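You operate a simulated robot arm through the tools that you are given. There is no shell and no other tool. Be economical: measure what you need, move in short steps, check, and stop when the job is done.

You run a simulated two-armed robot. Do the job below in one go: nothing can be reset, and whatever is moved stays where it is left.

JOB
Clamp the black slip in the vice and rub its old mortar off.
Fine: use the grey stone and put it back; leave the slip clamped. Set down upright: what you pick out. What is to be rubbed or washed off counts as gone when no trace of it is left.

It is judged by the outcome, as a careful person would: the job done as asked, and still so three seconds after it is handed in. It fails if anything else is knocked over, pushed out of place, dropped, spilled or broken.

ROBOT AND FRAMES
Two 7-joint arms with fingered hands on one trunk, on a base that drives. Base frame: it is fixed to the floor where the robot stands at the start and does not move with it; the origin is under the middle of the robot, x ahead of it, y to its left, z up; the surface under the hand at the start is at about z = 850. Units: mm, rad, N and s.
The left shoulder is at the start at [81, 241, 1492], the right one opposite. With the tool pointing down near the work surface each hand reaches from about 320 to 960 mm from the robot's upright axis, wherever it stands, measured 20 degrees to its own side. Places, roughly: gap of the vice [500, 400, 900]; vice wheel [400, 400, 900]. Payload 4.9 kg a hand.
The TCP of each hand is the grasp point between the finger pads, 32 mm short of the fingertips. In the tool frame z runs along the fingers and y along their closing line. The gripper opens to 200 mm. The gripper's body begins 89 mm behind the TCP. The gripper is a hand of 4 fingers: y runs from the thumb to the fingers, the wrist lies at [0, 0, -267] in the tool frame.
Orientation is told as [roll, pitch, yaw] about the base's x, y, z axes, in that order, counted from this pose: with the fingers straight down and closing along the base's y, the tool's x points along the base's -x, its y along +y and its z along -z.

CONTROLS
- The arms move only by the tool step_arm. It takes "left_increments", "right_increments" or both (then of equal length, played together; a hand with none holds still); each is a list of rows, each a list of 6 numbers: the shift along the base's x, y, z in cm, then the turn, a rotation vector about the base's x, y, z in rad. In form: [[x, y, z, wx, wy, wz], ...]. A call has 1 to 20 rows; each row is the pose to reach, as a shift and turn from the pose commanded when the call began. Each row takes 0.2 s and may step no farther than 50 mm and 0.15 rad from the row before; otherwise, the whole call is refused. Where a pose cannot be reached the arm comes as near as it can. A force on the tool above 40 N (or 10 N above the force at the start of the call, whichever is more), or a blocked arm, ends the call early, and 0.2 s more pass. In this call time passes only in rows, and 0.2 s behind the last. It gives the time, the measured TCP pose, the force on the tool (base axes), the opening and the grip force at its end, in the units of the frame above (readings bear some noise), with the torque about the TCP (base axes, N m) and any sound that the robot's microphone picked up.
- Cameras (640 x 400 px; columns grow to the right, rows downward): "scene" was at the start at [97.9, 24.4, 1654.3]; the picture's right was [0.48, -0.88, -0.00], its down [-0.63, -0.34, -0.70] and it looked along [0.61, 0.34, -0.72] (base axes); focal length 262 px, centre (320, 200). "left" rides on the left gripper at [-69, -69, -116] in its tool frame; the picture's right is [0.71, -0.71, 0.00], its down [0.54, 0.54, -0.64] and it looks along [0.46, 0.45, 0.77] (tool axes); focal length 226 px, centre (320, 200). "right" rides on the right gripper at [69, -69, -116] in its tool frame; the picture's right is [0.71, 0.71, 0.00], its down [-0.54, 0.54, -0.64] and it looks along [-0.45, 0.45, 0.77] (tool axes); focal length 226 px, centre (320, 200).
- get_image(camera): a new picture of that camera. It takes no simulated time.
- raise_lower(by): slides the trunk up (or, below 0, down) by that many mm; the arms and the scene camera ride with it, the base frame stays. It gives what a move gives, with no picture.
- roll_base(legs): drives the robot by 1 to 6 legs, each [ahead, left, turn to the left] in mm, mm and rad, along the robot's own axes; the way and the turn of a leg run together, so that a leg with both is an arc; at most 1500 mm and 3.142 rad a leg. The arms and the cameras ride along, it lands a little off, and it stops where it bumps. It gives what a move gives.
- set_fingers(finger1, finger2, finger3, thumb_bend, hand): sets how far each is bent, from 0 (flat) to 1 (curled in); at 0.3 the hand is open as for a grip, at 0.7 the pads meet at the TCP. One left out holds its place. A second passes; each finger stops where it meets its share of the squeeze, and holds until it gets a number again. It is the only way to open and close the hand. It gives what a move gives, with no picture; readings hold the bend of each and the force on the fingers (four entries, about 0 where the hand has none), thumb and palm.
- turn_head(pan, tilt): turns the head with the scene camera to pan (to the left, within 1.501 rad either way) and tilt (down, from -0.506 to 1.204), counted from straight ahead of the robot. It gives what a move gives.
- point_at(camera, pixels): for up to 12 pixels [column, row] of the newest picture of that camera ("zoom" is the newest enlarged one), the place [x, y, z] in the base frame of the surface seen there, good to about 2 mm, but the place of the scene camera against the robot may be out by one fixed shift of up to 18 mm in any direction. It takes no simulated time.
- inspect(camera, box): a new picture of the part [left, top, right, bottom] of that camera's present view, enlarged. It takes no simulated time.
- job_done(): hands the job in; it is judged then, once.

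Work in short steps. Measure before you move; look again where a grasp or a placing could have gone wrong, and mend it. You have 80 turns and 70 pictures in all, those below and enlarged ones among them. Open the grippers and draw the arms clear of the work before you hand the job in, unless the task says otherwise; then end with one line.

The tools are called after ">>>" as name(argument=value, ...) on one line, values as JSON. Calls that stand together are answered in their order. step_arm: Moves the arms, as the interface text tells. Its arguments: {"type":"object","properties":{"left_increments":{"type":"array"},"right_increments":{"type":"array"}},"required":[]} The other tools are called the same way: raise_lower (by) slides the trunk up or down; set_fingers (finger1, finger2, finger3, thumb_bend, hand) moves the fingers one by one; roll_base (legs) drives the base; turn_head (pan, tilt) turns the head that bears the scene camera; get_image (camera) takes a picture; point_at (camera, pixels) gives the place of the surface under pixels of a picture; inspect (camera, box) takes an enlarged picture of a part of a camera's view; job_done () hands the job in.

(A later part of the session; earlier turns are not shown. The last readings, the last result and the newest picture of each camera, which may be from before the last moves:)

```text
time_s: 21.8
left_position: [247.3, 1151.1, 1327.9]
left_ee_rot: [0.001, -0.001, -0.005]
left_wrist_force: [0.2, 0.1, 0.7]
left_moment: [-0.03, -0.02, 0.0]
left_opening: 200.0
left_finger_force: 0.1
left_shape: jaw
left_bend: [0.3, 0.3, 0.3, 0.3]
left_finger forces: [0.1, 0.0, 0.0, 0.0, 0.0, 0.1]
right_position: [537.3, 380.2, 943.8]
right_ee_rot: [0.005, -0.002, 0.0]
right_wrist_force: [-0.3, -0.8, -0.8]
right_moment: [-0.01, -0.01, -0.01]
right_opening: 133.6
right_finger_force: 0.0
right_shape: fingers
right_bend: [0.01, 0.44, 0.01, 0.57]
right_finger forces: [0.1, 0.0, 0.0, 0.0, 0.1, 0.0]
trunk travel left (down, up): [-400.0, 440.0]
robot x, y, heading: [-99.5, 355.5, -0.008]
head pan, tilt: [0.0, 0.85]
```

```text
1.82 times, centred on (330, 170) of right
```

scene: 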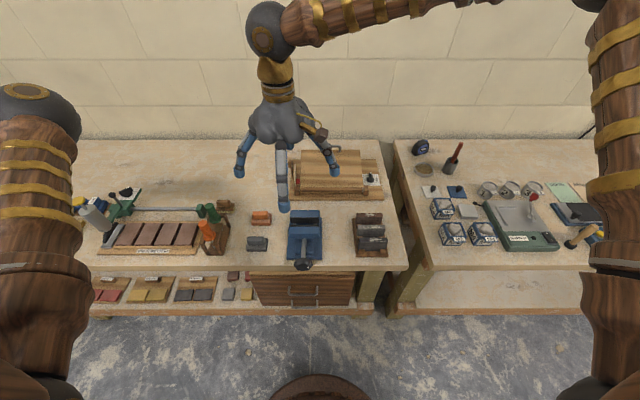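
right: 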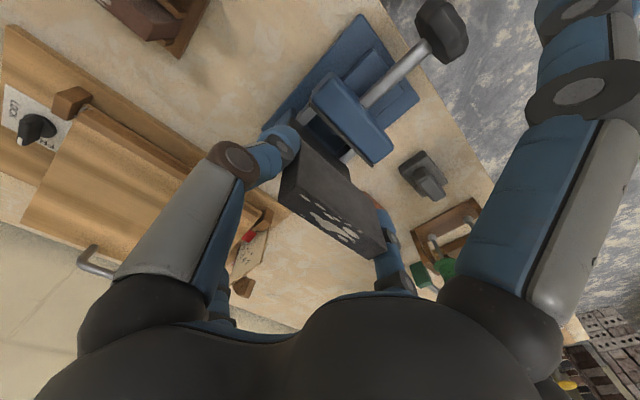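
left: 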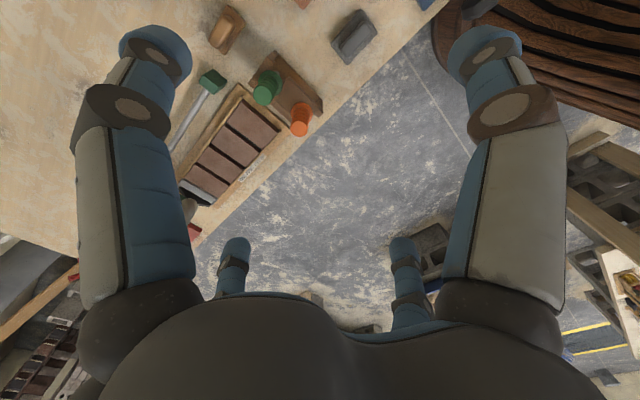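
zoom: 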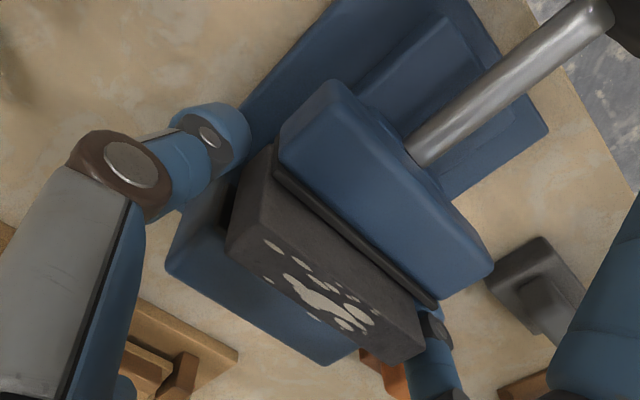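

The slip stands free on the rails. I open a bit more, then lift the right hand straight up and move it away to the right.

>>> set_fingers(hand="right", finger2=0.34, thumb_bend=0.42)

>>> step_arm(right_increments=[[0, 0, 3, 0, 0, 0], [0, 0, 7, 0, 0, 0], [0, 0, 11, 0, 0, 0], [0, 0, 15, 0, 0, 0], [0, -4, 18, 0, 0, 0], [0, -8, 20, 0, 0, 0], [0, -12, 20, 0, 0, 0], [0, -17, 20, 0, 0, 0], [0, -22, 20, 0, 0, 0], [0, -27, 20, 0, 0, 0]])

>>> inspect(camera="scene", box=[250, 180, 370, 290])

```text
time_s: 22.8
left_position: [247.5, 1151.3, 1328.3]
left_ee_rot: [0.0, 0.0, -0.006]
left_wrist_force: [-0.8, 0.4, -0.1]
left_moment: [-0.02, 0.02, -0.01]
left_opening: 199.5
left_finger_force: 0.1
left_shape: jaw
left_bend: [0.3, 0.3, 0.3, 0.3]
left_finger forces: [0.0, 0.0, 0.0, 0.0, 0.0, 0.1]
right_position: [538.1, 380.5, 943.7]
right_ee_rot: [0.005, 0.0, 0.0]
right_wrist_force: [0.4, -0.4, -0.6]
right_moment: [0.03, 0.01, -0.01]
right_opening: 148.3
right_finger_force: 0.1
right_shape: fingers
right_bend: [0.01, 0.34, 0.01, 0.42]
right_finger forces: [0.0, 0.0, 0.1, 0.0, 0.0, 0.0]
trunk travel left (down, up): [-400.0, 440.0]
robot x, y, heading: [-96.5, 352.0, -0.006]
head pan, tilt: [0.0, 0.85]
```

```text
time_s: 25.0
left_position: [245.8, 1149.3, 1329.9]
left_ee_rot: [0.001, 0.001, -0.002]
left_wrist_force: [-1.1, -0.5, 0.9]
left_moment: [-0.01, 0.0, 0.02]
left_opening: 199.9
left_finger_force: 0.0
left_shape: jaw
left_bend: [0.3, 0.3, 0.3, 0.3]
left_finger forces: [0.0, 0.1, 0.0, 0.0, 0.0, 0.0]
right_position: [537.9, 109.2, 1145.7]
right_ee_rot: [0.006, -0.001, 0.001]
right_wrist_force: [0.9, -0.6, -0.8]
right_moment: [0.02, 0.03, -0.01]
right_opening: 148.5
right_finger_force: 0.0
right_shape: fingers
right_bend: [0.01, 0.34, 0.01, 0.42]
right_finger forces: [0.1, 0.2, 0.0, 0.0, 0.0, 0.1]
trunk travel left (down, up): [-400.0, 440.0]
robot x, y, heading: [-99.5, 352.0, -0.001]
head pan, tilt: [0.0, 0.85]
```

```text
3.64 times, centred on (310, 235) of scene
```

zoom: 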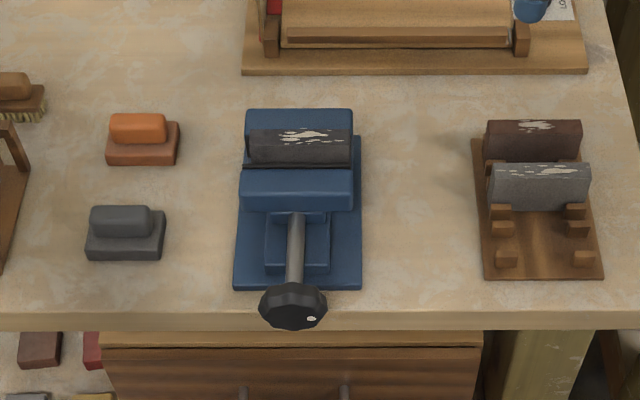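

The slip stands properly in the gap. Now I measure the knob, the spindle and table edge for the left hand's grip.

>>> point_at(camera="zoom", pixels=[[293, 305], [263, 300], [326, 300], [293, 284], [293, 328], [311, 319], [293, 260], [200, 309], [200, 325], [243, 286], [293, 275], [293, 215]])

>>> point_at(camera="right", pixels=[[320, 200]])

```text
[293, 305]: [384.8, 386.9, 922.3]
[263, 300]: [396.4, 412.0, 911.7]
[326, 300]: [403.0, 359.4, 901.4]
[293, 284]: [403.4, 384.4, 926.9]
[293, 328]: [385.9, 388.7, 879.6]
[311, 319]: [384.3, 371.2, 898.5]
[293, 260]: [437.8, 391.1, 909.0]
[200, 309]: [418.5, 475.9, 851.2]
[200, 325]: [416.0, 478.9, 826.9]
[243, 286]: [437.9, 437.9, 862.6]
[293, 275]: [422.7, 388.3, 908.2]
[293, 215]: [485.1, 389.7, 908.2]
```

```text
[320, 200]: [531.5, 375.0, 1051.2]
```

Cross-checking with the hand camera, the scene camera is ≈(−3,−11,+4) off, so the knob is at x 389–408, centre y≈397.5, z≈896, radius ~27, and the table edge x≈421. I bring the left hand in front and drive back 150 mm for elbow room.

>>> step_arm(left_increments=[[0, -5, 0, 0, 0, 0], [0, -10, 0, 0, 0, 0], [0, -15, 0, 0, 0, 0], [1, -20, -1, 0, 0, 0], [2, -25, -2, 0, 0, 0], [3, -30, -3, 0, 0, 0], [4, -35, -4, 0, 0, 0], [5, -40, -5, 0, 0, 0], [6, -45, -6, 0, 0, 0], [6, -45, -6, 0, 0, 0]])

>>> roll_base(legs=[[-150, 0, 0]])

>>> get_image(camera="scene")

```text
refused: row 4 steps farther than a row can; nothing moved
```

```text
time_s: 26.3
left_position: [102.1, 1151.0, 1328.0]
left_ee_rot: [0.001, 0.004, -0.004]
left_wrist_force: [0.0, -0.1, -0.3]
left_moment: [0.01, 0.03, -0.05]
left_opening: 200.0
left_finger_force: 0.1
left_shape: jaw
left_bend: [0.3, 0.3, 0.3, 0.3]
left_finger forces: [0.1, 0.1, 0.0, 0.1, 0.0, 0.0]
right_position: [389.9, 112.7, 1142.3]
right_ee_rot: [0.005, 0.002, 0.001]
right_wrist_force: [0.5, 0.8, 0.0]
right_moment: [0.03, 0.03, 0.01]
right_opening: 148.5
right_finger_force: 0.0
right_shape: fingers
right_bend: [0.01, 0.34, 0.01, 0.42]
right_finger forces: [0.1, 0.0, 0.0, 0.1, 0.0, 0.0]
trunk travel left (down, up): [-400.0, 440.0]
robot x, y, heading: [-245.8, 351.5, -0.005]
head pan, tilt: [0.0, 0.85]
```

```text
37 pictures are left
```

scene: 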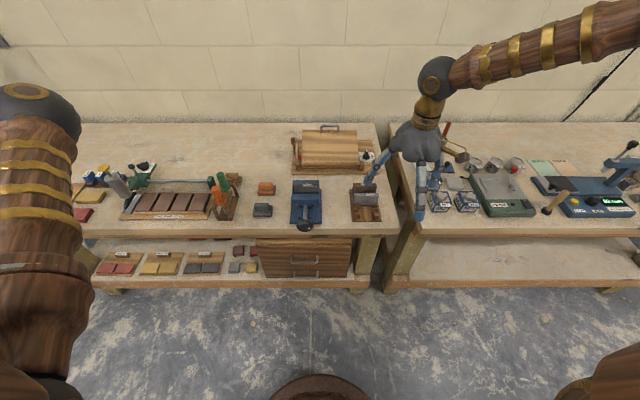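

Base is back at x≈−246. Now the left hand comes in front at (200,700,1200) while tilting to point forward (−π/2 about y).

>>> step_arm(left_increments=[[0.82, -3.75, -1.07, 0, -0.131, 0], [1.63, -7.5, -2.13, 0, -0.262, 0], [2.45, -11.25, -3.2, 0, -0.393, 0], [3.27, -15, -4.27, 0, -0.524, 0], [4.08, -18.75, -5.33, 0, -0.654, 0], [4.9, -22.5, -6.4, 0, -0.785, 0], [5.72, -26.25, -7.47, 0, -0.916, 0], [6.53, -30, -8.53, 0, -1.047, 0], [7.35, -33.75, -9.6, 0, -1.178, 0], [8.17, -37.5, -10.67, 0, -1.309, 0], [8.98, -41.25, -11.73, 0, -1.44, 0], [9.8, -45, -12.8, 0, -1.571, 0], [9.8, -45, -12.8, 0, -1.571, 0]])

>>> get_image(camera="scene")

```text
time_s: 29.1
left_position: [288.4, 825.6, 1216.7]
left_ee_rot: [-0.009, -1.486, 0.0]
left_wrist_force: [-1.1, -0.4, -0.4]
left_moment: [0.01, 0.01, -0.02]
left_opening: 200.0
left_finger_force: 0.1
left_shape: jaw
left_bend: [0.3, 0.3, 0.3, 0.3]
left_finger forces: [0.0, 0.0, 0.0, 0.0, 0.1, 0.1]
left hand out of reach, approached as far as the arm can: row 7, 8, 9, 10, 11, 12, 13
right_position: [388.8, 112.5, 1144.9]
right_ee_rot: [0.005, -0.001, 0.0]
right_wrist_force: [0.7, 0.9, -0.4]
right_moment: [-0.04, -0.01, 0.0]
right_opening: 148.6
right_finger_force: 0.2
right_shape: fingers
right_bend: [0.01, 0.34, 0.01, 0.42]
right_finger forces: [0.1, 0.0, 0.0, 0.0, 0.1, 0.0]
trunk travel left (down, up): [-400.0, 440.0]
robot x, y, heading: [-248.8, 352.1, -0.006]
head pan, tilt: [0.0, 0.85]
```

```text
36 pictures are left
```

scene: 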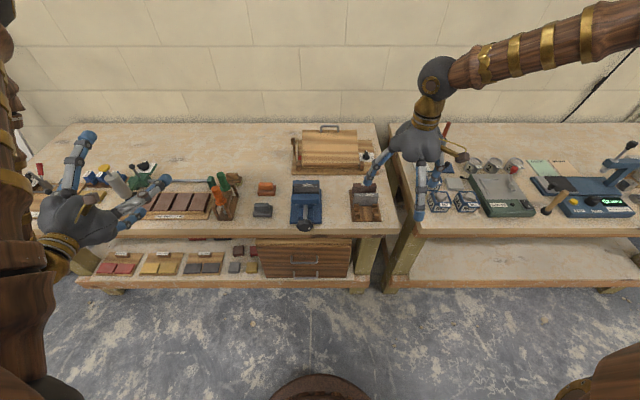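

The left hand points nearly forward, limited by closeness to the body. I move on to (300,398,1000), finishing the tilt.

>>> step_arm(left_increments=[[0.1, -4.3, -2.1, 0, -0.02, 0], [0.2, -8.6, -4.3, 0, -0.04, 0], [0.4, -12.8, -6.5, 0, -0.085, 0], [0.5, -17.1, -8.7, 0, -0.085, 0], [0.6, -21.4, -10.8, 0, -0.085, 0], [0.7, -25.7, -13, 0, -0.085, 0], [0.8, -30, -15.2, 0, -0.085, 0], [1, -34.2, -17.3, 0, -0.085, 0], [1.1, -38.5, -19.5, 0, -0.085, 0], [1.2, -42.8, -21.7, 0, -0.085, 0], [1.2, -42.8, -21.7, 0, -0.085, 0]])

>>> set_fingers(hand="left", finger1=0.4, finger2=0.4, finger3=0.4, thumb_bend=0.4)

>>> get_image(camera="left")

>>> get_image(camera="scene")

```text
time_s: 31.5
left_position: [301.4, 399.0, 1000.8]
left_ee_rot: [-0.062, -1.568, 0.053]
left_wrist_force: [0.6, -0.6, -0.6]
left_moment: [0.01, -0.02, 0.03]
left_opening: 200.0
left_finger_force: 0.0
left_shape: jaw
left_bend: [0.3, 0.3, 0.3, 0.3]
left_finger forces: [0.0, 0.0, 0.0, 0.0, 0.0, 0.0]
left hand out of reach, approached as far as the arm can: row 1, 2, 3, 4
right_position: [389.3, 112.2, 1145.0]
right_ee_rot: [0.005, 0.002, -0.001]
right_wrist_force: [0.8, 0.6, -0.1]
right_moment: [-0.03, 0.02, 0.0]
right_opening: 148.5
right_finger_force: 0.2
right_shape: fingers
right_bend: [0.01, 0.34, 0.01, 0.42]
right_finger forces: [0.0, 0.0, 0.1, 0.1, 0.1, 0.1]
trunk travel left (down, up): [-400.0, 440.0]
robot x, y, heading: [-245.1, 350.2, -0.003]
head pan, tilt: [0.0, 0.85]
```

```text
time_s: 32.5
left_position: [300.3, 399.6, 1001.1]
left_ee_rot: [0.118, -1.569, -0.127]
left_wrist_force: [0.8, -0.4, 1.3]
left_moment: [0.0, 0.0, 0.03]
left_opening: 105.7
left_finger_force: 0.1
left_shape: fingers
left_bend: [0.4, 0.4, 0.4, 0.4]
left_finger forces: [0.0, 0.1, 0.1, 0.0, 0.1, 0.0]
right_position: [387.8, 111.8, 1143.7]
right_ee_rot: [0.003, 0.0, -0.001]
right_wrist_force: [-0.5, -0.5, -0.2]
right_moment: [-0.02, -0.07, -0.02]
right_opening: 148.4
right_finger_force: 0.0
right_shape: fingers
right_bend: [0.01, 0.34, 0.01, 0.42]
right_finger forces: [0.0, 0.0, 0.0, 0.0, 0.0, 0.0]
trunk travel left (down, up): [-400.0, 440.0]
robot x, y, heading: [-248.5, 350.1, -0.006]
head pan, tilt: [0.0, 0.85]
```

```text
35 pictures are left
```

left: 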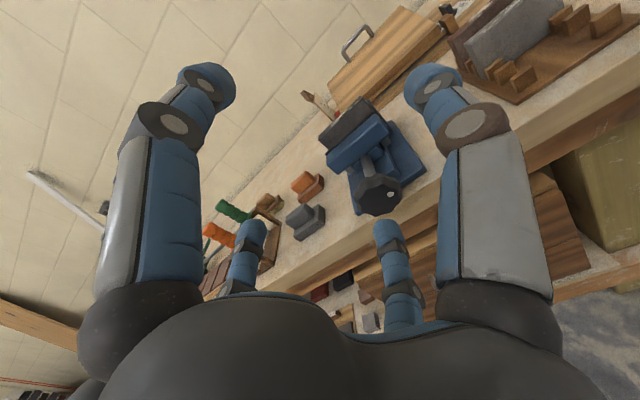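

```text
34 pictures are left
```

scene: 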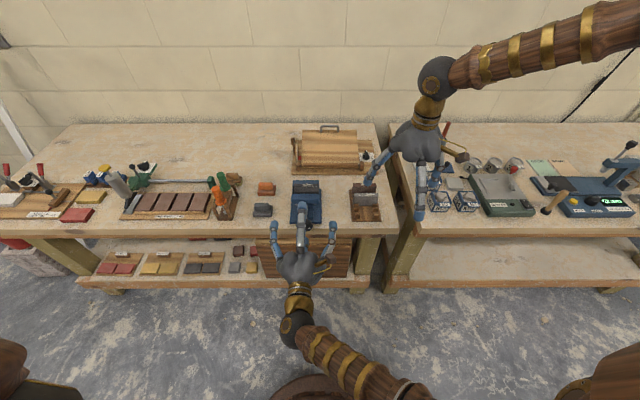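

The left hand points forward at (301,399,1001), the knob visible at (378,195). I measure it with this camera.

>>> inspect(camera="left", box=[320, 100, 430, 230])

>>> point_at(camera="left", pixels=[[380, 196], [362, 185], [396, 184], [378, 212], [380, 180], [370, 165], [366, 205], [392, 205], [355, 115], [385, 108]])

```text
3.08 times, centred on (375, 165) of left
```

zoom: 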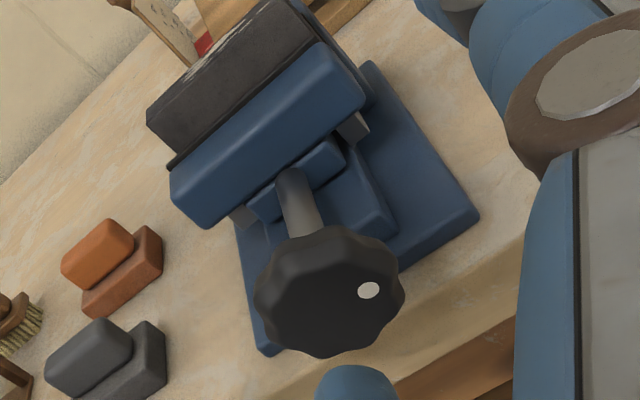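

```text
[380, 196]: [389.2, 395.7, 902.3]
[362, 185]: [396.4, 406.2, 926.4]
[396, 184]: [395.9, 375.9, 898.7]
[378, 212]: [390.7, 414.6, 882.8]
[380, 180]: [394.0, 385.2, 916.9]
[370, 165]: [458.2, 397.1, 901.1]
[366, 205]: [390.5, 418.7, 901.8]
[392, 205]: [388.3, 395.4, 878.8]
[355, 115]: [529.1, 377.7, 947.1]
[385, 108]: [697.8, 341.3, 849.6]
```

Knob centre ≈ (398 y, 899 z), front face x 389. I descend in front of it, pre-rolling −0.9 rad about x to gain turning range, then advance to x≈392.

>>> step_arm(left_increments=[[0, 0, -2, -0.15, 0, 0], [0, 0, -4, -0.3, 0, 0], [0, 0, -6, -0.45, 0, 0], [0, -0.1, -8, -0.6, 0, 0], [0, -0.1, -10.2, -0.75, 0, 0], [0, -0.1, -10.2, -0.9, 0, 0], [0, -0.1, -10.2, -0.9, 0, 0]])

>>> step_arm(left_increments=[[2, 0, 0, 0, 0, 0], [4, 0, 0, 0, 0, 0], [6, 0, 0, 0, 0, 0], [8, 0, 0, 0, 0, 0], [9.1, 0, 0, 0, 0, 0], [9.1, 0, 0, 0, 0, 0]])

>>> get_image(camera="left")

```text
time_s: 34.1
left_position: [308.5, 394.9, 894.0]
left_ee_rot: [-1.567, -0.672, 1.566]
left_wrist_force: [-0.4, -0.8, 0.4]
left_moment: [0.0, -0.01, -0.01]
left_opening: 105.8
left_finger_force: 0.1
left_shape: fingers
left_bend: [0.4, 0.4, 0.4, 0.4]
left_finger forces: [0.1, 0.1, 0.0, 0.0, 0.0, 0.0]
right_position: [397.8, 106.7, 1138.1]
right_ee_rot: [0.011, 0.009, 0.0]
right_wrist_force: [0.0, -0.7, 0.3]
right_moment: [-0.01, -0.01, 0.01]
right_opening: 148.8
right_finger_force: 0.0
right_shape: fingers
right_bend: [0.01, 0.34, 0.01, 0.42]
right_finger forces: [0.1, 0.0, 0.1, 0.0, 0.1, 0.0]
trunk travel left (down, up): [-400.0, 440.0]
robot x, y, heading: [-249.5, 350.3, -0.004]
head pan, tilt: [0.0, 0.85]
```

```text
time_s: 35.3
left_position: [380.5, 397.2, 895.6]
left_ee_rot: [-1.57, -0.673, 1.567]
left_wrist_force: [-27.3, -2.3, 4.6]
left_moment: [0.16, 1.71, 1.4]
left_opening: 105.6
left_finger_force: 13.4
left_shape: fingers
left_bend: [0.4, 0.4, 0.4, 0.4]
left_finger forces: [0.0, 27.5, 0.1, 0.1, 0.0, 0.0]
right_position: [386.1, 111.5, 1145.3]
right_ee_rot: [0.006, -0.003, 0.0]
right_wrist_force: [0.7, 0.0, 0.2]
right_moment: [0.02, 0.02, 0.02]
right_opening: 148.4
right_finger_force: 0.0
right_shape: fingers
right_bend: [0.01, 0.34, 0.01, 0.42]
right_finger forces: [0.1, 0.0, 0.0, 0.1, 0.1, 0.0]
trunk travel left (down, up): [-400.0, 440.0]
robot x, y, heading: [-249.9, 351.5, -0.008]
head pan, tilt: [0.0, 0.85]
stopped in row 5 (left hand): the force on the tool passed its limit at 56 N (the readings are from after the stop); the commanded pose is now the measured one
```

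```text
32 pictures are left
```

left: 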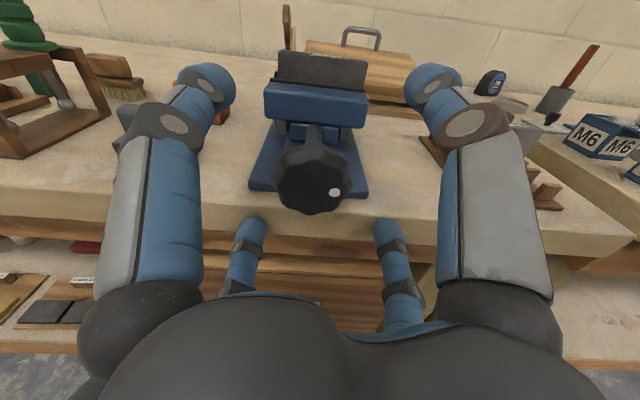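

Finger2's tip ran into the table edge because at bend 0.4 the digits are still ~80 mm out. I back off, close to 0.57 (≈39 mm radius) and come in again at z 899.

>>> step_arm(left_increments=[[-2, 0, 0.1, 0, 0, 0], [-5, 0.1, 0.3, 0, 0, 0], [-5, 0.1, 0.3, 0, 0, 0]])

>>> set_fingers(hand="left", finger1=0.57, finger2=0.57, finger3=0.57, thumb_bend=0.57)

>>> get_image(camera="left")

>>> inspect(camera="scene", box=[250, 160, 370, 310])

```text
time_s: 36.1
left_position: [333.9, 398.2, 899.1]
left_ee_rot: [-1.57, -0.671, 1.562]
left_wrist_force: [-0.6, -0.4, -0.5]
left_moment: [0.01, 0.0, -0.01]
left_opening: 105.7
left_finger_force: 0.0
left_shape: fingers
left_bend: [0.4, 0.4, 0.4, 0.4]
left_finger forces: [0.0, 0.1, 0.0, 0.0, 0.1, 0.0]
right_position: [389.3, 111.9, 1143.3]
right_ee_rot: [0.005, 0.002, 0.001]
right_wrist_force: [-0.5, 0.7, -0.1]
right_moment: [0.0, 0.0, 0.0]
right_opening: 148.6
right_finger_force: 0.1
right_shape: fingers
right_bend: [0.01, 0.34, 0.01, 0.42]
right_finger forces: [0.1, 0.0, 0.0, 0.1, 0.0, 0.0]
trunk travel left (down, up): [-400.0, 440.0]
robot x, y, heading: [-249.0, 352.8, -0.005]
head pan, tilt: [0.0, 0.85]
```

```text
time_s: 37.1
left_position: [333.3, 398.1, 899.7]
left_ee_rot: [-1.571, -0.67, 1.565]
left_wrist_force: [-0.7, 0.6, -0.3]
left_moment: [0.02, 0.04, 0.01]
left_opening: 47.9
left_finger_force: 0.0
left_shape: fingers
left_bend: [0.56, 0.56, 0.56, 0.56]
left_finger forces: [0.0, 0.0, 0.0, 0.0, 0.1, 0.1]
right_position: [388.6, 112.1, 1145.8]
right_ee_rot: [0.004, 0.001, 0.0]
right_wrist_force: [-0.3, 0.6, 0.6]
right_moment: [0.01, 0.01, 0.02]
right_opening: 148.5
right_finger_force: 0.1
right_shape: fingers
right_bend: [0.01, 0.34, 0.01, 0.42]
right_finger forces: [0.1, 0.0, 0.0, 0.1, 0.0, 0.0]
trunk travel left (down, up): [-400.0, 440.0]
robot x, y, heading: [-246.0, 352.0, -0.005]
head pan, tilt: [0.0, 0.85]
```

```text
31 pictures are left
```

left: 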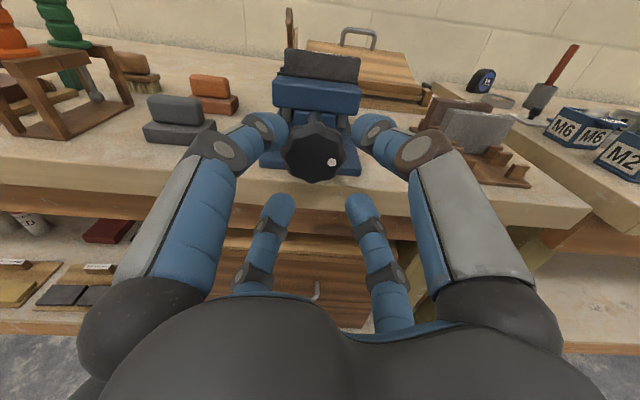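

```text
2.67 times, centred on (310, 235) of scene
```

zoom: 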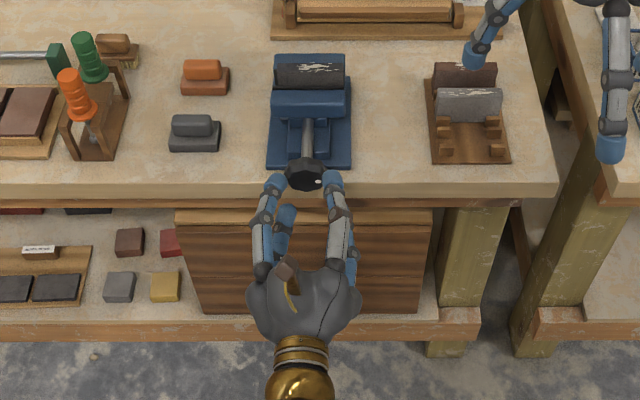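

Digits now closer. I measure the four tip positions to see whether the ~54 mm knob fits between.

>>> point_at(camera="left", pixels=[[277, 128], [363, 128], [287, 203], [354, 203], [287, 215], [355, 212], [270, 125], [372, 125], [315, 160]])

```text
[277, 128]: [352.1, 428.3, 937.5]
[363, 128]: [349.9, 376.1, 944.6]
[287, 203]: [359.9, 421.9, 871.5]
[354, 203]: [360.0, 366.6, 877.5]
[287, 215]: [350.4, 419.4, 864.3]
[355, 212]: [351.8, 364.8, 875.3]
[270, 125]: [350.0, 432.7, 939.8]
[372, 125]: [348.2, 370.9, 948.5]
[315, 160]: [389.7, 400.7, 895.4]
```

Inner radius is ~38–48 mm versus knob 27: it fits. Advancing 53 mm.

>>> step_arm(left_increments=[[2, 0, 0, 0, 0, 0], [4, 0, 0, 0, 0, 0], [5.3, 0, 0, 0, 0, 0], [5.3, 0, 0, 0, 0, 0]])

>>> set_fingers(hand="left", finger1=0.75, finger2=0.75, finger3=0.75, thumb_bend=0.75)

>>> get_image(camera="left")

```text
time_s: 38.1
left_position: [386.8, 397.7, 898.1]
left_ee_rot: [-1.571, -0.67, 1.566]
left_wrist_force: [0.4, -0.4, 0.0]
left_moment: [-0.01, 0.01, -0.02]
left_opening: 48.0
left_finger_force: 0.1
left_shape: fingers
left_bend: [0.56, 0.56, 0.56, 0.56]
left_finger forces: [0.0, 0.0, 0.1, 0.0, 0.0, 0.1]
right_position: [388.5, 113.6, 1144.7]
right_ee_rot: [0.005, 0.0, 0.001]
right_wrist_force: [0.4, -0.1, 0.0]
right_moment: [0.0, -0.01, 0.0]
right_opening: 148.3
right_finger_force: 0.1
right_shape: fingers
right_bend: [0.01, 0.34, 0.01, 0.42]
right_finger forces: [0.0, 0.0, 0.0, 0.1, 0.0, 0.1]
trunk travel left (down, up): [-400.0, 440.0]
robot x, y, heading: [-247.8, 351.3, -0.008]
head pan, tilt: [0.0, 0.85]
```

```text
time_s: 39.1
left_position: [386.1, 397.4, 900.2]
left_ee_rot: [-1.572, -0.67, 1.566]
left_wrist_force: [8.1, -3.3, 9.1]
left_moment: [0.02, -0.17, -0.04]
left_opening: 24.9
left_finger_force: 23.3
left_shape: fingers
left_bend: [0.62, 0.6, 0.63, 0.65]
left_finger forces: [9.6, 9.0, 8.2, 0.0, 20.6, 0.0]
right_position: [389.4, 110.0, 1144.3]
right_ee_rot: [0.008, -0.001, 0.001]
right_wrist_force: [-0.3, 0.0, -0.5]
right_moment: [0.0, -0.01, 0.0]
right_opening: 148.4
right_finger_force: 0.0
right_shape: fingers
right_bend: [0.01, 0.34, 0.01, 0.42]
right_finger forces: [0.0, 0.0, 0.1, 0.1, 0.0, 0.0]
trunk travel left (down, up): [-400.0, 440.0]
robot x, y, heading: [-248.1, 351.3, -0.006]
head pan, tilt: [0.0, 0.85]
```

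```text
29 pictures are left
```

left: 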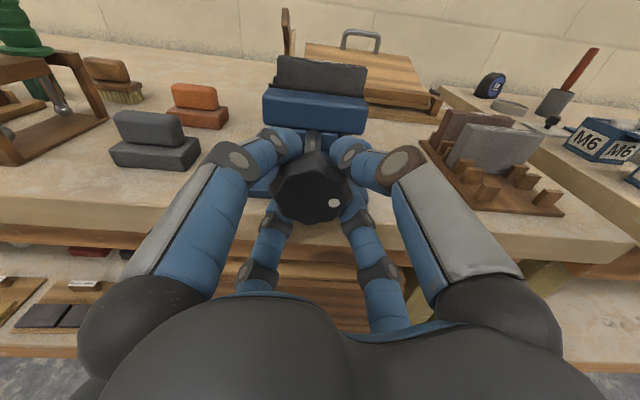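

All four digits grip the knob. Turning clockwise (+x) by 1.2 rad first and watching the dot and gap.

>>> step_arm(left_increments=[[0, 0, 0, 0.14, 0, 0], [0, 0, 0, 0.28, 0, 0], [0, 0, 0, 0.42, 0, 0], [0, 0, 0, 0.56, 0, 0], [0, 0, 0, 0.7, 0, 0], [0, 0, 0, 0.84, 0, 0], [0, 0, 0, 0.98, 0, 0], [0, 0, 0, 1.12, 0, 0], [0, 0, 0, 1.26, 0, 0]])

>>> get_image(camera="left")

>>> inspect(camera="scene", box=[260, 160, 350, 270])

```text
time_s: 41.1
left_position: [389.1, 397.0, 895.0]
left_ee_rot: [1.539, -1.208, -1.542]
left_wrist_force: [22.1, -12.1, -19.4]
left_moment: [-0.23, 0.57, -0.36]
left_opening: 25.2
left_finger_force: 27.4
left_shape: fingers
left_bend: [0.63, 0.61, 0.62, 0.65]
left_finger forces: [8.6, 9.8, 11.7, 0.0, 24.1, 0.0]
right_position: [391.9, 112.1, 1141.9]
right_ee_rot: [0.008, 0.004, 0.001]
right_wrist_force: [0.1, -0.6, 0.9]
right_moment: [0.05, 0.0, -0.02]
right_opening: 148.6
right_finger_force: 0.1
right_shape: fingers
right_bend: [0.01, 0.34, 0.01, 0.42]
right_finger forces: [0.0, 0.0, 0.0, 0.1, 0.1, 0.0]
trunk travel left (down, up): [-400.0, 440.0]
robot x, y, heading: [-248.9, 355.8, -0.003]
head pan, tilt: [0.0, 0.85]
```

```text
28 pictures are left
```

left: 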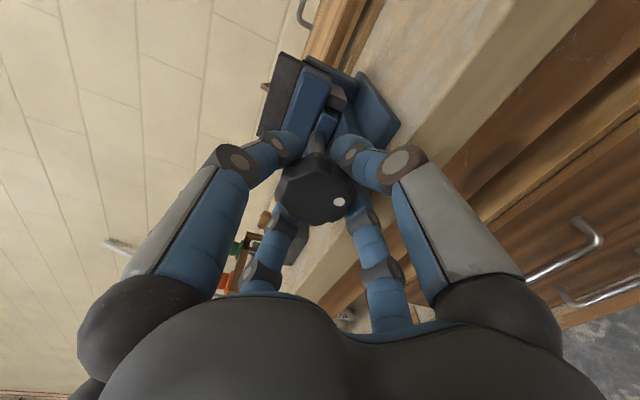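

```text
3.64 times, centred on (305, 215) of scene
```

zoom: 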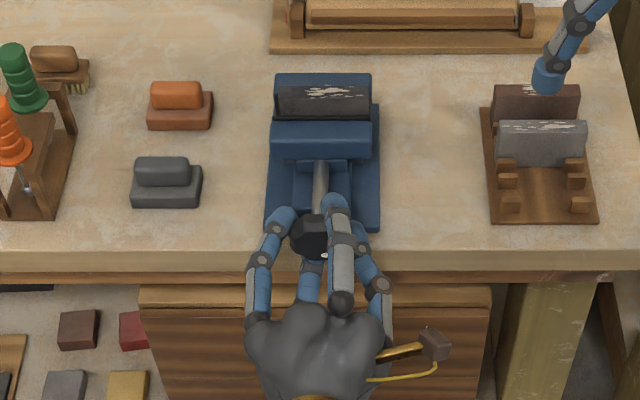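

The knob turns with the hand and draws it forward (22 N in +x), so it is closing. I measure the moving jaw, then continue turning while following forward.

>>> point_at(camera="zoom", pixels=[[320, 130], [320, 150], [290, 132], [320, 105], [320, 80]])

>>> step_arm(left_increments=[[0.2, 0, 0.2, 0.14, 0, 0], [0.3, 0, 0.2, 0.28, 0, 0], [0.4, 0, 0.2, 0.42, 0, 0], [0.4, 0, 0.2, 0.56, 0, 0], [0.5, 0, 0.2, 0.7, 0, 0], [0.6, 0, 0.2, 0.84, 0, 0]])

```text
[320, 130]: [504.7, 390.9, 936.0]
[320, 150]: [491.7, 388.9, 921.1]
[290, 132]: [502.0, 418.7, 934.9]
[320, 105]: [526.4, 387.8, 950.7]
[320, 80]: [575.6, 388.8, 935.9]
```

```text
time_s: 42.5
left_position: [393.2, 400.6, 897.1]
left_ee_rot: [1.558, -0.368, -1.562]
left_wrist_force: [-4.3, -3.5, -38.8]
left_moment: [-0.12, 1.11, -0.11]
left_opening: 23.8
left_finger_force: 25.9
left_shape: fingers
left_bend: [0.63, 0.62, 0.62, 0.63]
left_finger forces: [6.7, 6.0, 11.1, 0.0, 28.3, 0.0]
right_position: [391.6, 112.4, 1143.8]
right_ee_rot: [0.005, 0.003, 0.0]
right_wrist_force: [-0.2, -0.3, 0.5]
right_moment: [0.03, -0.02, 0.01]
right_opening: 148.6
right_finger_force: 0.1
right_shape: fingers
right_bend: [0.01, 0.34, 0.01, 0.42]
right_finger forces: [0.0, 0.1, 0.0, 0.1, 0.0, 0.0]
trunk travel left (down, up): [-400.0, 440.0]
robot x, y, heading: [-247.4, 349.6, -0.001]
head pan, tilt: [0.0, 0.85]
```

Turning works; −39 N in z says the hand sits a bit high, so I drop 4 mm while turning another ~0.9 rad.

>>> step_arm(left_increments=[[0.1, 0, -0.3, 0.05, 0, 0], [0.1, 0, -0.4, 0.19, 0, 0], [0.2, 0, -0.4, 0.33, 0, 0], [0.2, 0, -0.4, 0.47, 0, 0], [0.3, 0, -0.4, 0.61, 0, 0], [0.3, 0, -0.4, 0.75, 0, 0], [0.4, 0, -0.4, 0.89, 0, 0]])

>>> inspect(camera="scene", box=[260, 160, 350, 270])

>>> point_at(camera="zoom", pixels=[[320, 130], [320, 150], [290, 132], [320, 105], [320, 80], [320, 115], [320, 110], [320, 120]])

```text
time_s: 44.1
left_position: [397.1, 402.2, 894.2]
left_ee_rot: [1.567, 0.522, -1.563]
left_wrist_force: [-3.5, 14.7, -23.7]
left_moment: [-0.06, 0.61, 0.42]
left_opening: 23.5
left_finger_force: 24.2
left_shape: fingers
left_bend: [0.63, 0.62, 0.62, 0.63]
left_finger forces: [7.9, 6.3, 9.4, 0.0, 24.3, 0.1]
right_position: [389.9, 112.9, 1144.8]
right_ee_rot: [0.004, 0.003, 0.001]
right_wrist_force: [-0.4, -0.7, 0.5]
right_moment: [0.0, 0.01, 0.0]
right_opening: 148.5
right_finger_force: 0.1
right_shape: fingers
right_bend: [0.01, 0.34, 0.01, 0.42]
right_finger forces: [0.1, 0.0, 0.0, 0.1, 0.0, 0.0]
trunk travel left (down, up): [-400.0, 440.0]
robot x, y, heading: [-247.8, 350.2, -0.003]
head pan, tilt: [0.0, 0.85]
```

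```text
3.64 times, centred on (305, 215) of scene
```

zoom: 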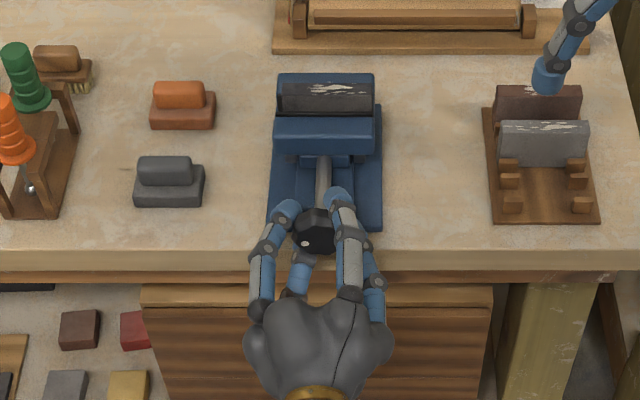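

```text
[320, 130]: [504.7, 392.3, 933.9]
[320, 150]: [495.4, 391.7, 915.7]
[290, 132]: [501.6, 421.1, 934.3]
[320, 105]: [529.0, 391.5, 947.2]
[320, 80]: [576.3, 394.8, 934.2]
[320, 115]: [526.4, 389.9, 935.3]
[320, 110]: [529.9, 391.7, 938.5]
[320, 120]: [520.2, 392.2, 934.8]
```

The jaw now meets the slip (≈3.4 mm/rad); ~2.4 rad more brings it home. I release, retract 35 mm, and roll back to regrip.

>>> set_fingers(hand="left", finger1=0.57, finger2=0.57, finger3=0.57, thumb_bend=0.57)

>>> step_arm(left_increments=[[-1.5, 0, 0, 0, 0, 0], [-3.5, 0, 0, 0, 0, 0], [-4.5, 0, 0, -0.14, 0, 0], [-4.5, 0, 0, -0.28, 0, 0], [-4.5, 0, 0, -0.42, 0, 0], [-4.5, 0, 0, -0.56, 0, 0], [-4.5, 0, 0, -0.7, 0, 0], [-4.5, 0, 0, -0.84, 0, 0], [-4.5, 0, 0, -0.98, 0, 0], [-4.5, 0, 0, -1.12, 0, 0], [-4.5, 0, 0, -1.26, 0, 0], [-4.5, 0, 0, -1.4, 0, 0], [-4.5, 0, 0, -1.54, 0, 0], [-4.5, 0, 0, -1.68, 0, 0], [-4.5, 0, 0, -1.82, 0, 0], [-4.5, 0, 0, -1.96, 0, 0], [-4.5, 0, 0, -2.1, 0, 0], [-4.5, 0, 0, -2.24, 0, 0], [-4.5, 0, 0, -2.38, 0, 0], [-4.5, 0, 0, -2.52, 0, 0]])

>>> step_arm(left_increments=[[0, 0, 0, -0.14, 0, 0], [0, 0, 0, -0.28, 0, 0], [0, 0, 0, -0.42, 0, 0], [0, 0, 0, -0.42, 0, 0]])

>>> get_image(camera="left")

```text
time_s: 45.1
left_position: [394.6, 397.9, 896.9]
left_ee_rot: [1.572, 0.52, -1.566]
left_wrist_force: [-1.7, -0.4, 3.7]
left_moment: [0.06, -0.05, 0.03]
left_opening: 44.5
left_finger_force: 2.0
left_shape: fingers
left_bend: [0.56, 0.56, 0.56, 0.57]
left_finger forces: [0.0, 0.0, 0.0, 0.0, 4.0, 0.0]
right_position: [388.5, 110.5, 1144.0]
right_ee_rot: [0.006, -0.001, 0.0]
right_wrist_force: [0.9, 0.0, 0.6]
right_moment: [-0.01, -0.01, 0.03]
right_opening: 148.5
right_finger_force: 0.1
right_shape: fingers
right_bend: [0.01, 0.34, 0.01, 0.42]
right_finger forces: [0.0, 0.1, 0.1, 0.0, 0.0, 0.0]
trunk travel left (down, up): [-400.0, 440.0]
robot x, y, heading: [-248.0, 349.1, -0.004]
head pan, tilt: [0.0, 0.85]
```

```text
time_s: 49.3
left_position: [351.3, 398.6, 896.9]
left_ee_rot: [-1.564, -1.139, 1.56]
left_wrist_force: [0.3, 0.4, 0.4]
left_moment: [-0.01, 0.0, -0.02]
left_opening: 47.2
left_finger_force: 0.1
left_shape: fingers
left_bend: [0.56, 0.56, 0.56, 0.56]
left_finger forces: [0.0, 0.0, 0.0, 0.1, 0.0, 0.0]
right_position: [389.0, 112.7, 1144.5]
right_ee_rot: [0.005, -0.001, 0.0]
right_wrist_force: [-0.2, -0.9, 0.6]
right_moment: [-0.01, 0.0, 0.04]
right_opening: 148.5
right_finger_force: 0.0
right_shape: fingers
right_bend: [0.01, 0.34, 0.01, 0.42]
right_finger forces: [0.0, 0.0, 0.1, 0.1, 0.0, 0.0]
trunk travel left (down, up): [-400.0, 440.0]
robot x, y, heading: [-248.7, 351.4, -0.004]
head pan, tilt: [0.0, 0.85]
```

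```text
time_s: 50.3
left_position: [351.2, 398.1, 896.0]
left_ee_rot: [-1.572, -0.72, 1.564]
left_wrist_force: [-0.3, -0.6, 0.6]
left_moment: [-0.04, 0.0, 0.02]
left_opening: 47.0
left_finger_force: 0.1
left_shape: fingers
left_bend: [0.56, 0.56, 0.56, 0.56]
left_finger forces: [0.0, 0.0, 0.1, 0.0, 0.1, 0.0]
right_position: [390.4, 113.0, 1144.9]
right_ee_rot: [0.006, 0.0, 0.0]
right_wrist_force: [0.8, 0.7, -0.1]
right_moment: [-0.01, 0.02, -0.01]
right_opening: 148.5
right_finger_force: 0.1
right_shape: fingers
right_bend: [0.01, 0.34, 0.01, 0.42]
right_finger forces: [0.0, 0.0, 0.1, 0.1, 0.0, 0.0]
trunk travel left (down, up): [-400.0, 440.0]
robot x, y, heading: [-248.5, 352.0, -0.001]
head pan, tilt: [0.0, 0.85]
```

```text
25 pictures are left
```

left: 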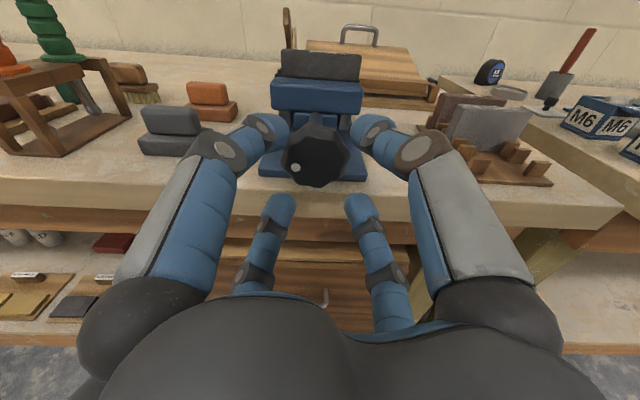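

Clear, and the dot stayed where it was. Advancing 45 mm and regripping.

>>> step_arm(left_increments=[[2, 0, 0, 0, 0, 0], [4, 0, 0, 0, 0, 0], [4.5, 0, 0, 0, 0, 0], [4.5, 0, 0, 0, 0, 0]])

>>> set_fingers(hand="left", finger1=0.75, finger2=0.75, finger3=0.75, thumb_bend=0.75)

>>> step_arm(left_increments=[[0, 0, 0, 0.14, 0, 0], [0.1, 0, 0, 0.28, 0, 0], [0.1, 0, 0, 0.42, 0, 0], [0.2, 0, 0, 0.56, 0, 0], [0.2, 0, 0, 0.7, 0, 0], [0.3, 0, 0, 0.84, 0, 0], [0.3, 0, 0, 0.98, 0, 0], [0.4, 0, 0, 1.12, 0, 0], [0.4, 0, 0, 1.26, 0, 0], [0.5, 0, 0, 1.4, 0, 0], [0.5, 0, 0, 1.54, 0, 0]])

```text
time_s: 51.3
left_position: [395.6, 398.7, 895.5]
left_ee_rot: [-1.571, -0.72, 1.566]
left_wrist_force: [0.2, -0.8, 0.6]
left_moment: [0.02, 0.02, 0.0]
left_opening: 46.7
left_finger_force: 0.0
left_shape: fingers
left_bend: [0.56, 0.56, 0.56, 0.56]
left_finger forces: [0.0, 0.0, 0.0, 0.0, 0.0, 0.1]
right_position: [388.1, 112.4, 1143.5]
right_ee_rot: [0.005, 0.001, 0.0]
right_wrist_force: [-0.4, 0.1, -0.1]
right_moment: [0.02, -0.01, -0.01]
right_opening: 148.4
right_finger_force: 0.1
right_shape: fingers
right_bend: [0.01, 0.34, 0.01, 0.42]
right_finger forces: [0.0, 0.0, 0.0, 0.1, 0.0, 0.1]
trunk travel left (down, up): [-400.0, 440.0]
robot x, y, heading: [-248.8, 351.9, -0.0]
head pan, tilt: [0.0, 0.85]
```

```text
time_s: 52.3
left_position: [396.7, 398.5, 896.6]
left_ee_rot: [-1.572, -0.721, 1.566]
left_wrist_force: [10.7, -4.2, 9.9]
left_moment: [0.02, -0.14, -0.07]
left_opening: 25.3
left_finger_force: 24.4
left_shape: fingers
left_bend: [0.62, 0.61, 0.64, 0.65]
left_finger forces: [9.8, 9.2, 8.3, 0.0, 22.3, 0.1]
right_position: [388.6, 111.8, 1144.3]
right_ee_rot: [0.007, 0.001, 0.002]
right_wrist_force: [0.8, -0.2, -0.6]
right_moment: [-0.01, 0.01, -0.01]
right_opening: 148.3
right_finger_force: 0.0
right_shape: fingers
right_bend: [0.01, 0.34, 0.01, 0.42]
right_finger forces: [0.0, 0.1, 0.1, 0.0, 0.1, 0.0]
trunk travel left (down, up): [-400.0, 440.0]
robot x, y, heading: [-250.8, 355.1, -0.005]
head pan, tilt: [0.0, 0.85]
```

```text
time_s: 54.7
left_position: [402.1, 398.4, 894.9]
left_ee_rot: [1.553, -0.878, -1.558]
left_wrist_force: [-2.0, -3.7, -23.3]
left_moment: [-0.2, 0.56, -0.19]
left_opening: 23.1
left_finger_force: 24.5
left_shape: fingers
left_bend: [0.63, 0.62, 0.63, 0.65]
left_finger forces: [6.3, 8.9, 11.1, 0.0, 23.1, 0.0]
right_position: [390.5, 111.6, 1144.3]
right_ee_rot: [0.005, 0.0, -0.002]
right_wrist_force: [-0.5, 0.7, 0.2]
right_moment: [-0.02, -0.01, -0.01]
right_opening: 148.6
right_finger_force: 0.1
right_shape: fingers
right_bend: [0.01, 0.34, 0.01, 0.42]
right_finger forces: [0.1, 0.0, 0.0, 0.0, 0.0, 0.0]
trunk travel left (down, up): [-400.0, 440.0]
robot x, y, heading: [-254.4, 346.3, -0.001]
head pan, tilt: [0.0, 0.85]
```

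Moving smoothly. I continue up to 1.4 rad more, watching for x-moment rise when the clamp bites.

>>> step_arm(left_increments=[[0, 0, -0.2, 0.14, 0, 0], [0.1, 0, -0.2, 0.28, 0, 0], [0.1, 0, -0.2, 0.42, 0, 0], [0.2, 0, -0.2, 0.56, 0, 0], [0.2, 0, -0.2, 0.7, 0, 0]])

>>> step_arm(left_increments=[[0, 0, -0.1, 0.14, 0, 0], [0.1, 0, -0.1, 0.28, 0, 0], [0.1, 0, -0.1, 0.42, 0, 0], [0.2, 0, -0.1, 0.56, 0, 0], [0.2, 0, -0.1, 0.7, 0, 0]])

>>> inspect(camera="scene", box=[260, 160, 350, 270])

>>> get_image(camera="left")

```text
time_s: 55.9
left_position: [405.3, 398.0, 893.7]
left_ee_rot: [1.564, -0.18, -1.569]
left_wrist_force: [7.7, -7.6, -21.1]
left_moment: [-0.76, 0.41, -0.14]
left_opening: 18.8
left_finger_force: 24.6
left_shape: fingers
left_bend: [0.65, 0.62, 0.63, 0.65]
left_finger forces: [4.3, 7.9, 13.1, 0.1, 24.4, 0.1]
right_position: [392.5, 110.9, 1143.4]
right_ee_rot: [0.005, 0.003, 0.001]
right_wrist_force: [0.5, -0.3, 0.1]
right_moment: [0.01, 0.02, 0.02]
right_opening: 148.4
right_finger_force: 0.0
right_shape: fingers
right_bend: [0.01, 0.34, 0.01, 0.42]
right_finger forces: [0.0, 0.0, 0.1, 0.0, 0.0, 0.0]
trunk travel left (down, up): [-400.0, 440.0]
robot x, y, heading: [-247.4, 352.7, -0.009]
head pan, tilt: [0.0, 0.85]
```

```text
time_s: 57.1
left_position: [407.4, 402.2, 891.2]
left_ee_rot: [1.561, 0.521, -1.566]
left_wrist_force: [21.8, 2.9, -30.9]
left_moment: [-0.84, 0.27, -0.18]
left_opening: 15.5
left_finger_force: 25.3
left_shape: fingers
left_bend: [0.65, 0.63, 0.66, 0.66]
left_finger forces: [4.6, 7.7, 14.7, 0.0, 23.7, 0.0]
right_position: [393.6, 112.8, 1142.4]
right_ee_rot: [0.005, 0.006, 0.004]
right_wrist_force: [-0.1, 0.6, 0.7]
right_moment: [0.02, 0.01, 0.0]
right_opening: 148.6
right_finger_force: 0.2
right_shape: fingers
right_bend: [0.01, 0.34, 0.01, 0.42]
right_finger forces: [0.0, 0.0, 0.0, 0.0, 0.0, 0.0]
trunk travel left (down, up): [-400.0, 440.0]
robot x, y, heading: [-246.4, 350.6, -0.003]
head pan, tilt: [0.0, 0.85]
```

```text
3.64 times, centred on (305, 215) of scene
```

zoom: 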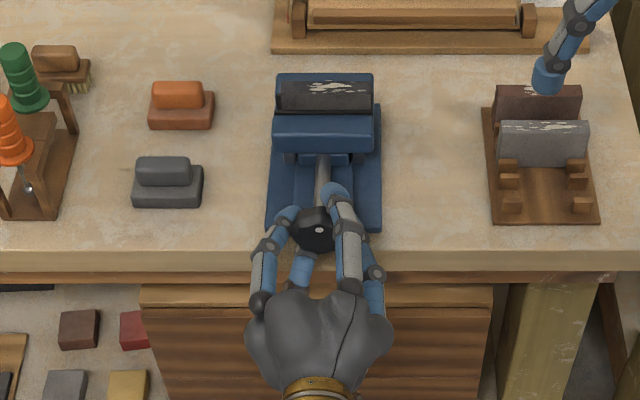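

```text
23 pictures are left
```

left: 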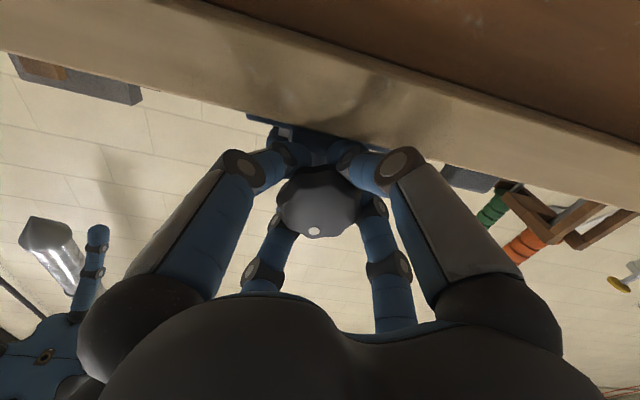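

The x-moment rose to −0.84 N m and the knob slipped in the fingers: it appears to bite. I check the jaw and slip positions.

>>> point_at(camera="zoom", pixels=[[320, 122], [320, 112], [320, 100], [320, 90], [320, 85], [320, 78], [300, 116], [360, 116], [300, 88], [360, 88]])

>>> inspect(camera="scene", box=[290, 175, 325, 205])

```text
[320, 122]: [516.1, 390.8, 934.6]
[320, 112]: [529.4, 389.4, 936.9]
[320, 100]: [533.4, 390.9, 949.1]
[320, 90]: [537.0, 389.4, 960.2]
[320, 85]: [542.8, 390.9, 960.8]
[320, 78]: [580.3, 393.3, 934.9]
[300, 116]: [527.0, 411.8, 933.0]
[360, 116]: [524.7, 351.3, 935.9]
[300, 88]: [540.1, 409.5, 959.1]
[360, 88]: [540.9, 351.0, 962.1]
```

```text
13.33 times, centred on (308, 190) of scene
```

zoom: 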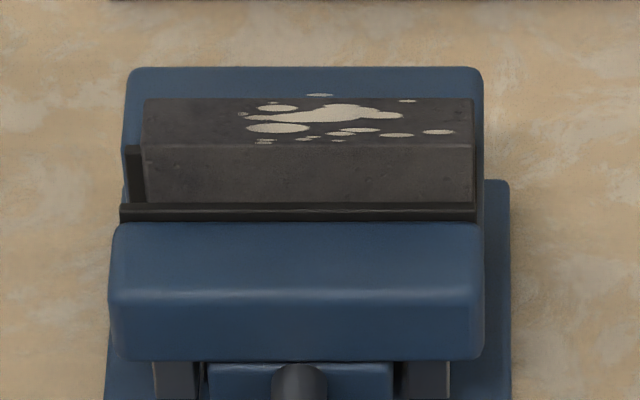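

>>> point_at(camera="zoom", pixels=[[300, 220], [300, 206], [300, 200], [300, 150], [300, 142], [200, 104], [430, 104], [300, 96], [300, 92], [135, 160], [135, 100], [147, 100]])

```text
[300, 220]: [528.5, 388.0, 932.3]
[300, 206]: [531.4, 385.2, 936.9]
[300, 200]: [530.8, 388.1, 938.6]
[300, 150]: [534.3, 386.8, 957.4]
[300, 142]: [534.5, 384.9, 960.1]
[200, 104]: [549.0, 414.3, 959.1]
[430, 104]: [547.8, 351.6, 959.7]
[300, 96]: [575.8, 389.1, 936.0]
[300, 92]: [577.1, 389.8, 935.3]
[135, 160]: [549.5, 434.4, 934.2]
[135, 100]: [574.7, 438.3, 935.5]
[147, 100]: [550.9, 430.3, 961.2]
```

The slip (x≈533–551 in scene frame) is held between both jaws, level, with ~25 mm standing proud (top z≈956). I open the left hand, retract and unroll it.

>>> set_fingers(hand="left", finger1=0.56, finger2=0.56, finger3=0.56, thumb_bend=0.56)

>>> step_arm(left_increments=[[-2, 0, 0.3, 0, 0, 0], [-5, 0, 0.5, 0, 0, 0], [-8, 0, 0.5, -0.14, 0, 0], [-10, 0, 0.5, -0.28, 0, 0], [-10, 0, 0.5, -0.42, 0, 0], [-10, 0, 0.5, -0.56, 0, 0], [-10, 0, 1, -0.7, 0, 0], [-10, 0, 2, -0.84, 0, 0], [-10, 0, 3, -0.98, 0, 0], [-10, 0, 4, -1.12, 0, 0], [-10, 0, 5, -1.26, 0, 0], [-10, 0, 6, -1.4, 0, 0], [-10, 0, 7, -1.54, 0, 0], [-10, 0, 8, -1.68, 0, 0], [-10, 0, 9, -1.82, 0, 0], [-10, 0, 10, -1.96, 0, 0], [-10, 0, 10, -2.09, 0, 0]])

```text
time_s: 58.1
left_position: [404.2, 400.4, 895.4]
left_ee_rot: [1.572, 0.521, -1.564]
left_wrist_force: [-11.3, 5.3, 12.0]
left_moment: [0.33, -0.07, 0.35]
left_opening: 38.5
left_finger_force: 8.0
left_shape: fingers
left_bend: [0.56, 0.56, 0.56, 0.59]
left_finger forces: [0.0, 0.1, 0.0, 0.0, 17.1, 0.1]
right_position: [385.7, 112.1, 1145.9]
right_ee_rot: [0.005, -0.002, 0.001]
right_wrist_force: [-0.5, 0.7, 0.3]
right_moment: [0.02, 0.02, -0.01]
right_opening: 148.3
right_finger_force: 0.1
right_shape: fingers
right_bend: [0.01, 0.34, 0.01, 0.42]
right_finger forces: [0.0, 0.1, 0.0, 0.0, 0.0, 0.1]
trunk travel left (down, up): [-400.0, 440.0]
robot x, y, heading: [-251.6, 353.0, -0.003]
head pan, tilt: [0.0, 0.85]
```

```text
time_s: 61.7
left_position: [304.5, 399.2, 995.1]
left_ee_rot: [-0.366, -1.566, 0.363]
left_wrist_force: [-0.2, -0.6, 0.4]
left_moment: [0.0, 0.01, -0.02]
left_opening: 46.9
left_finger_force: 0.0
left_shape: fingers
left_bend: [0.56, 0.56, 0.56, 0.56]
left_finger forces: [0.1, 0.0, 0.0, 0.0, 0.0, 0.0]
right_position: [388.0, 111.9, 1145.7]
right_ee_rot: [0.006, 0.001, 0.0]
right_wrist_force: [0.5, -0.1, 0.3]
right_moment: [0.0, 0.02, 0.02]
right_opening: 148.8
right_finger_force: 0.1
right_shape: fingers
right_bend: [0.01, 0.34, 0.01, 0.42]
right_finger forces: [0.1, 0.0, 0.0, 0.1, 0.0, 0.0]
trunk travel left (down, up): [-400.0, 440.0]
robot x, y, heading: [-249.6, 356.0, -0.004]
head pan, tilt: [0.0, 0.85]
```

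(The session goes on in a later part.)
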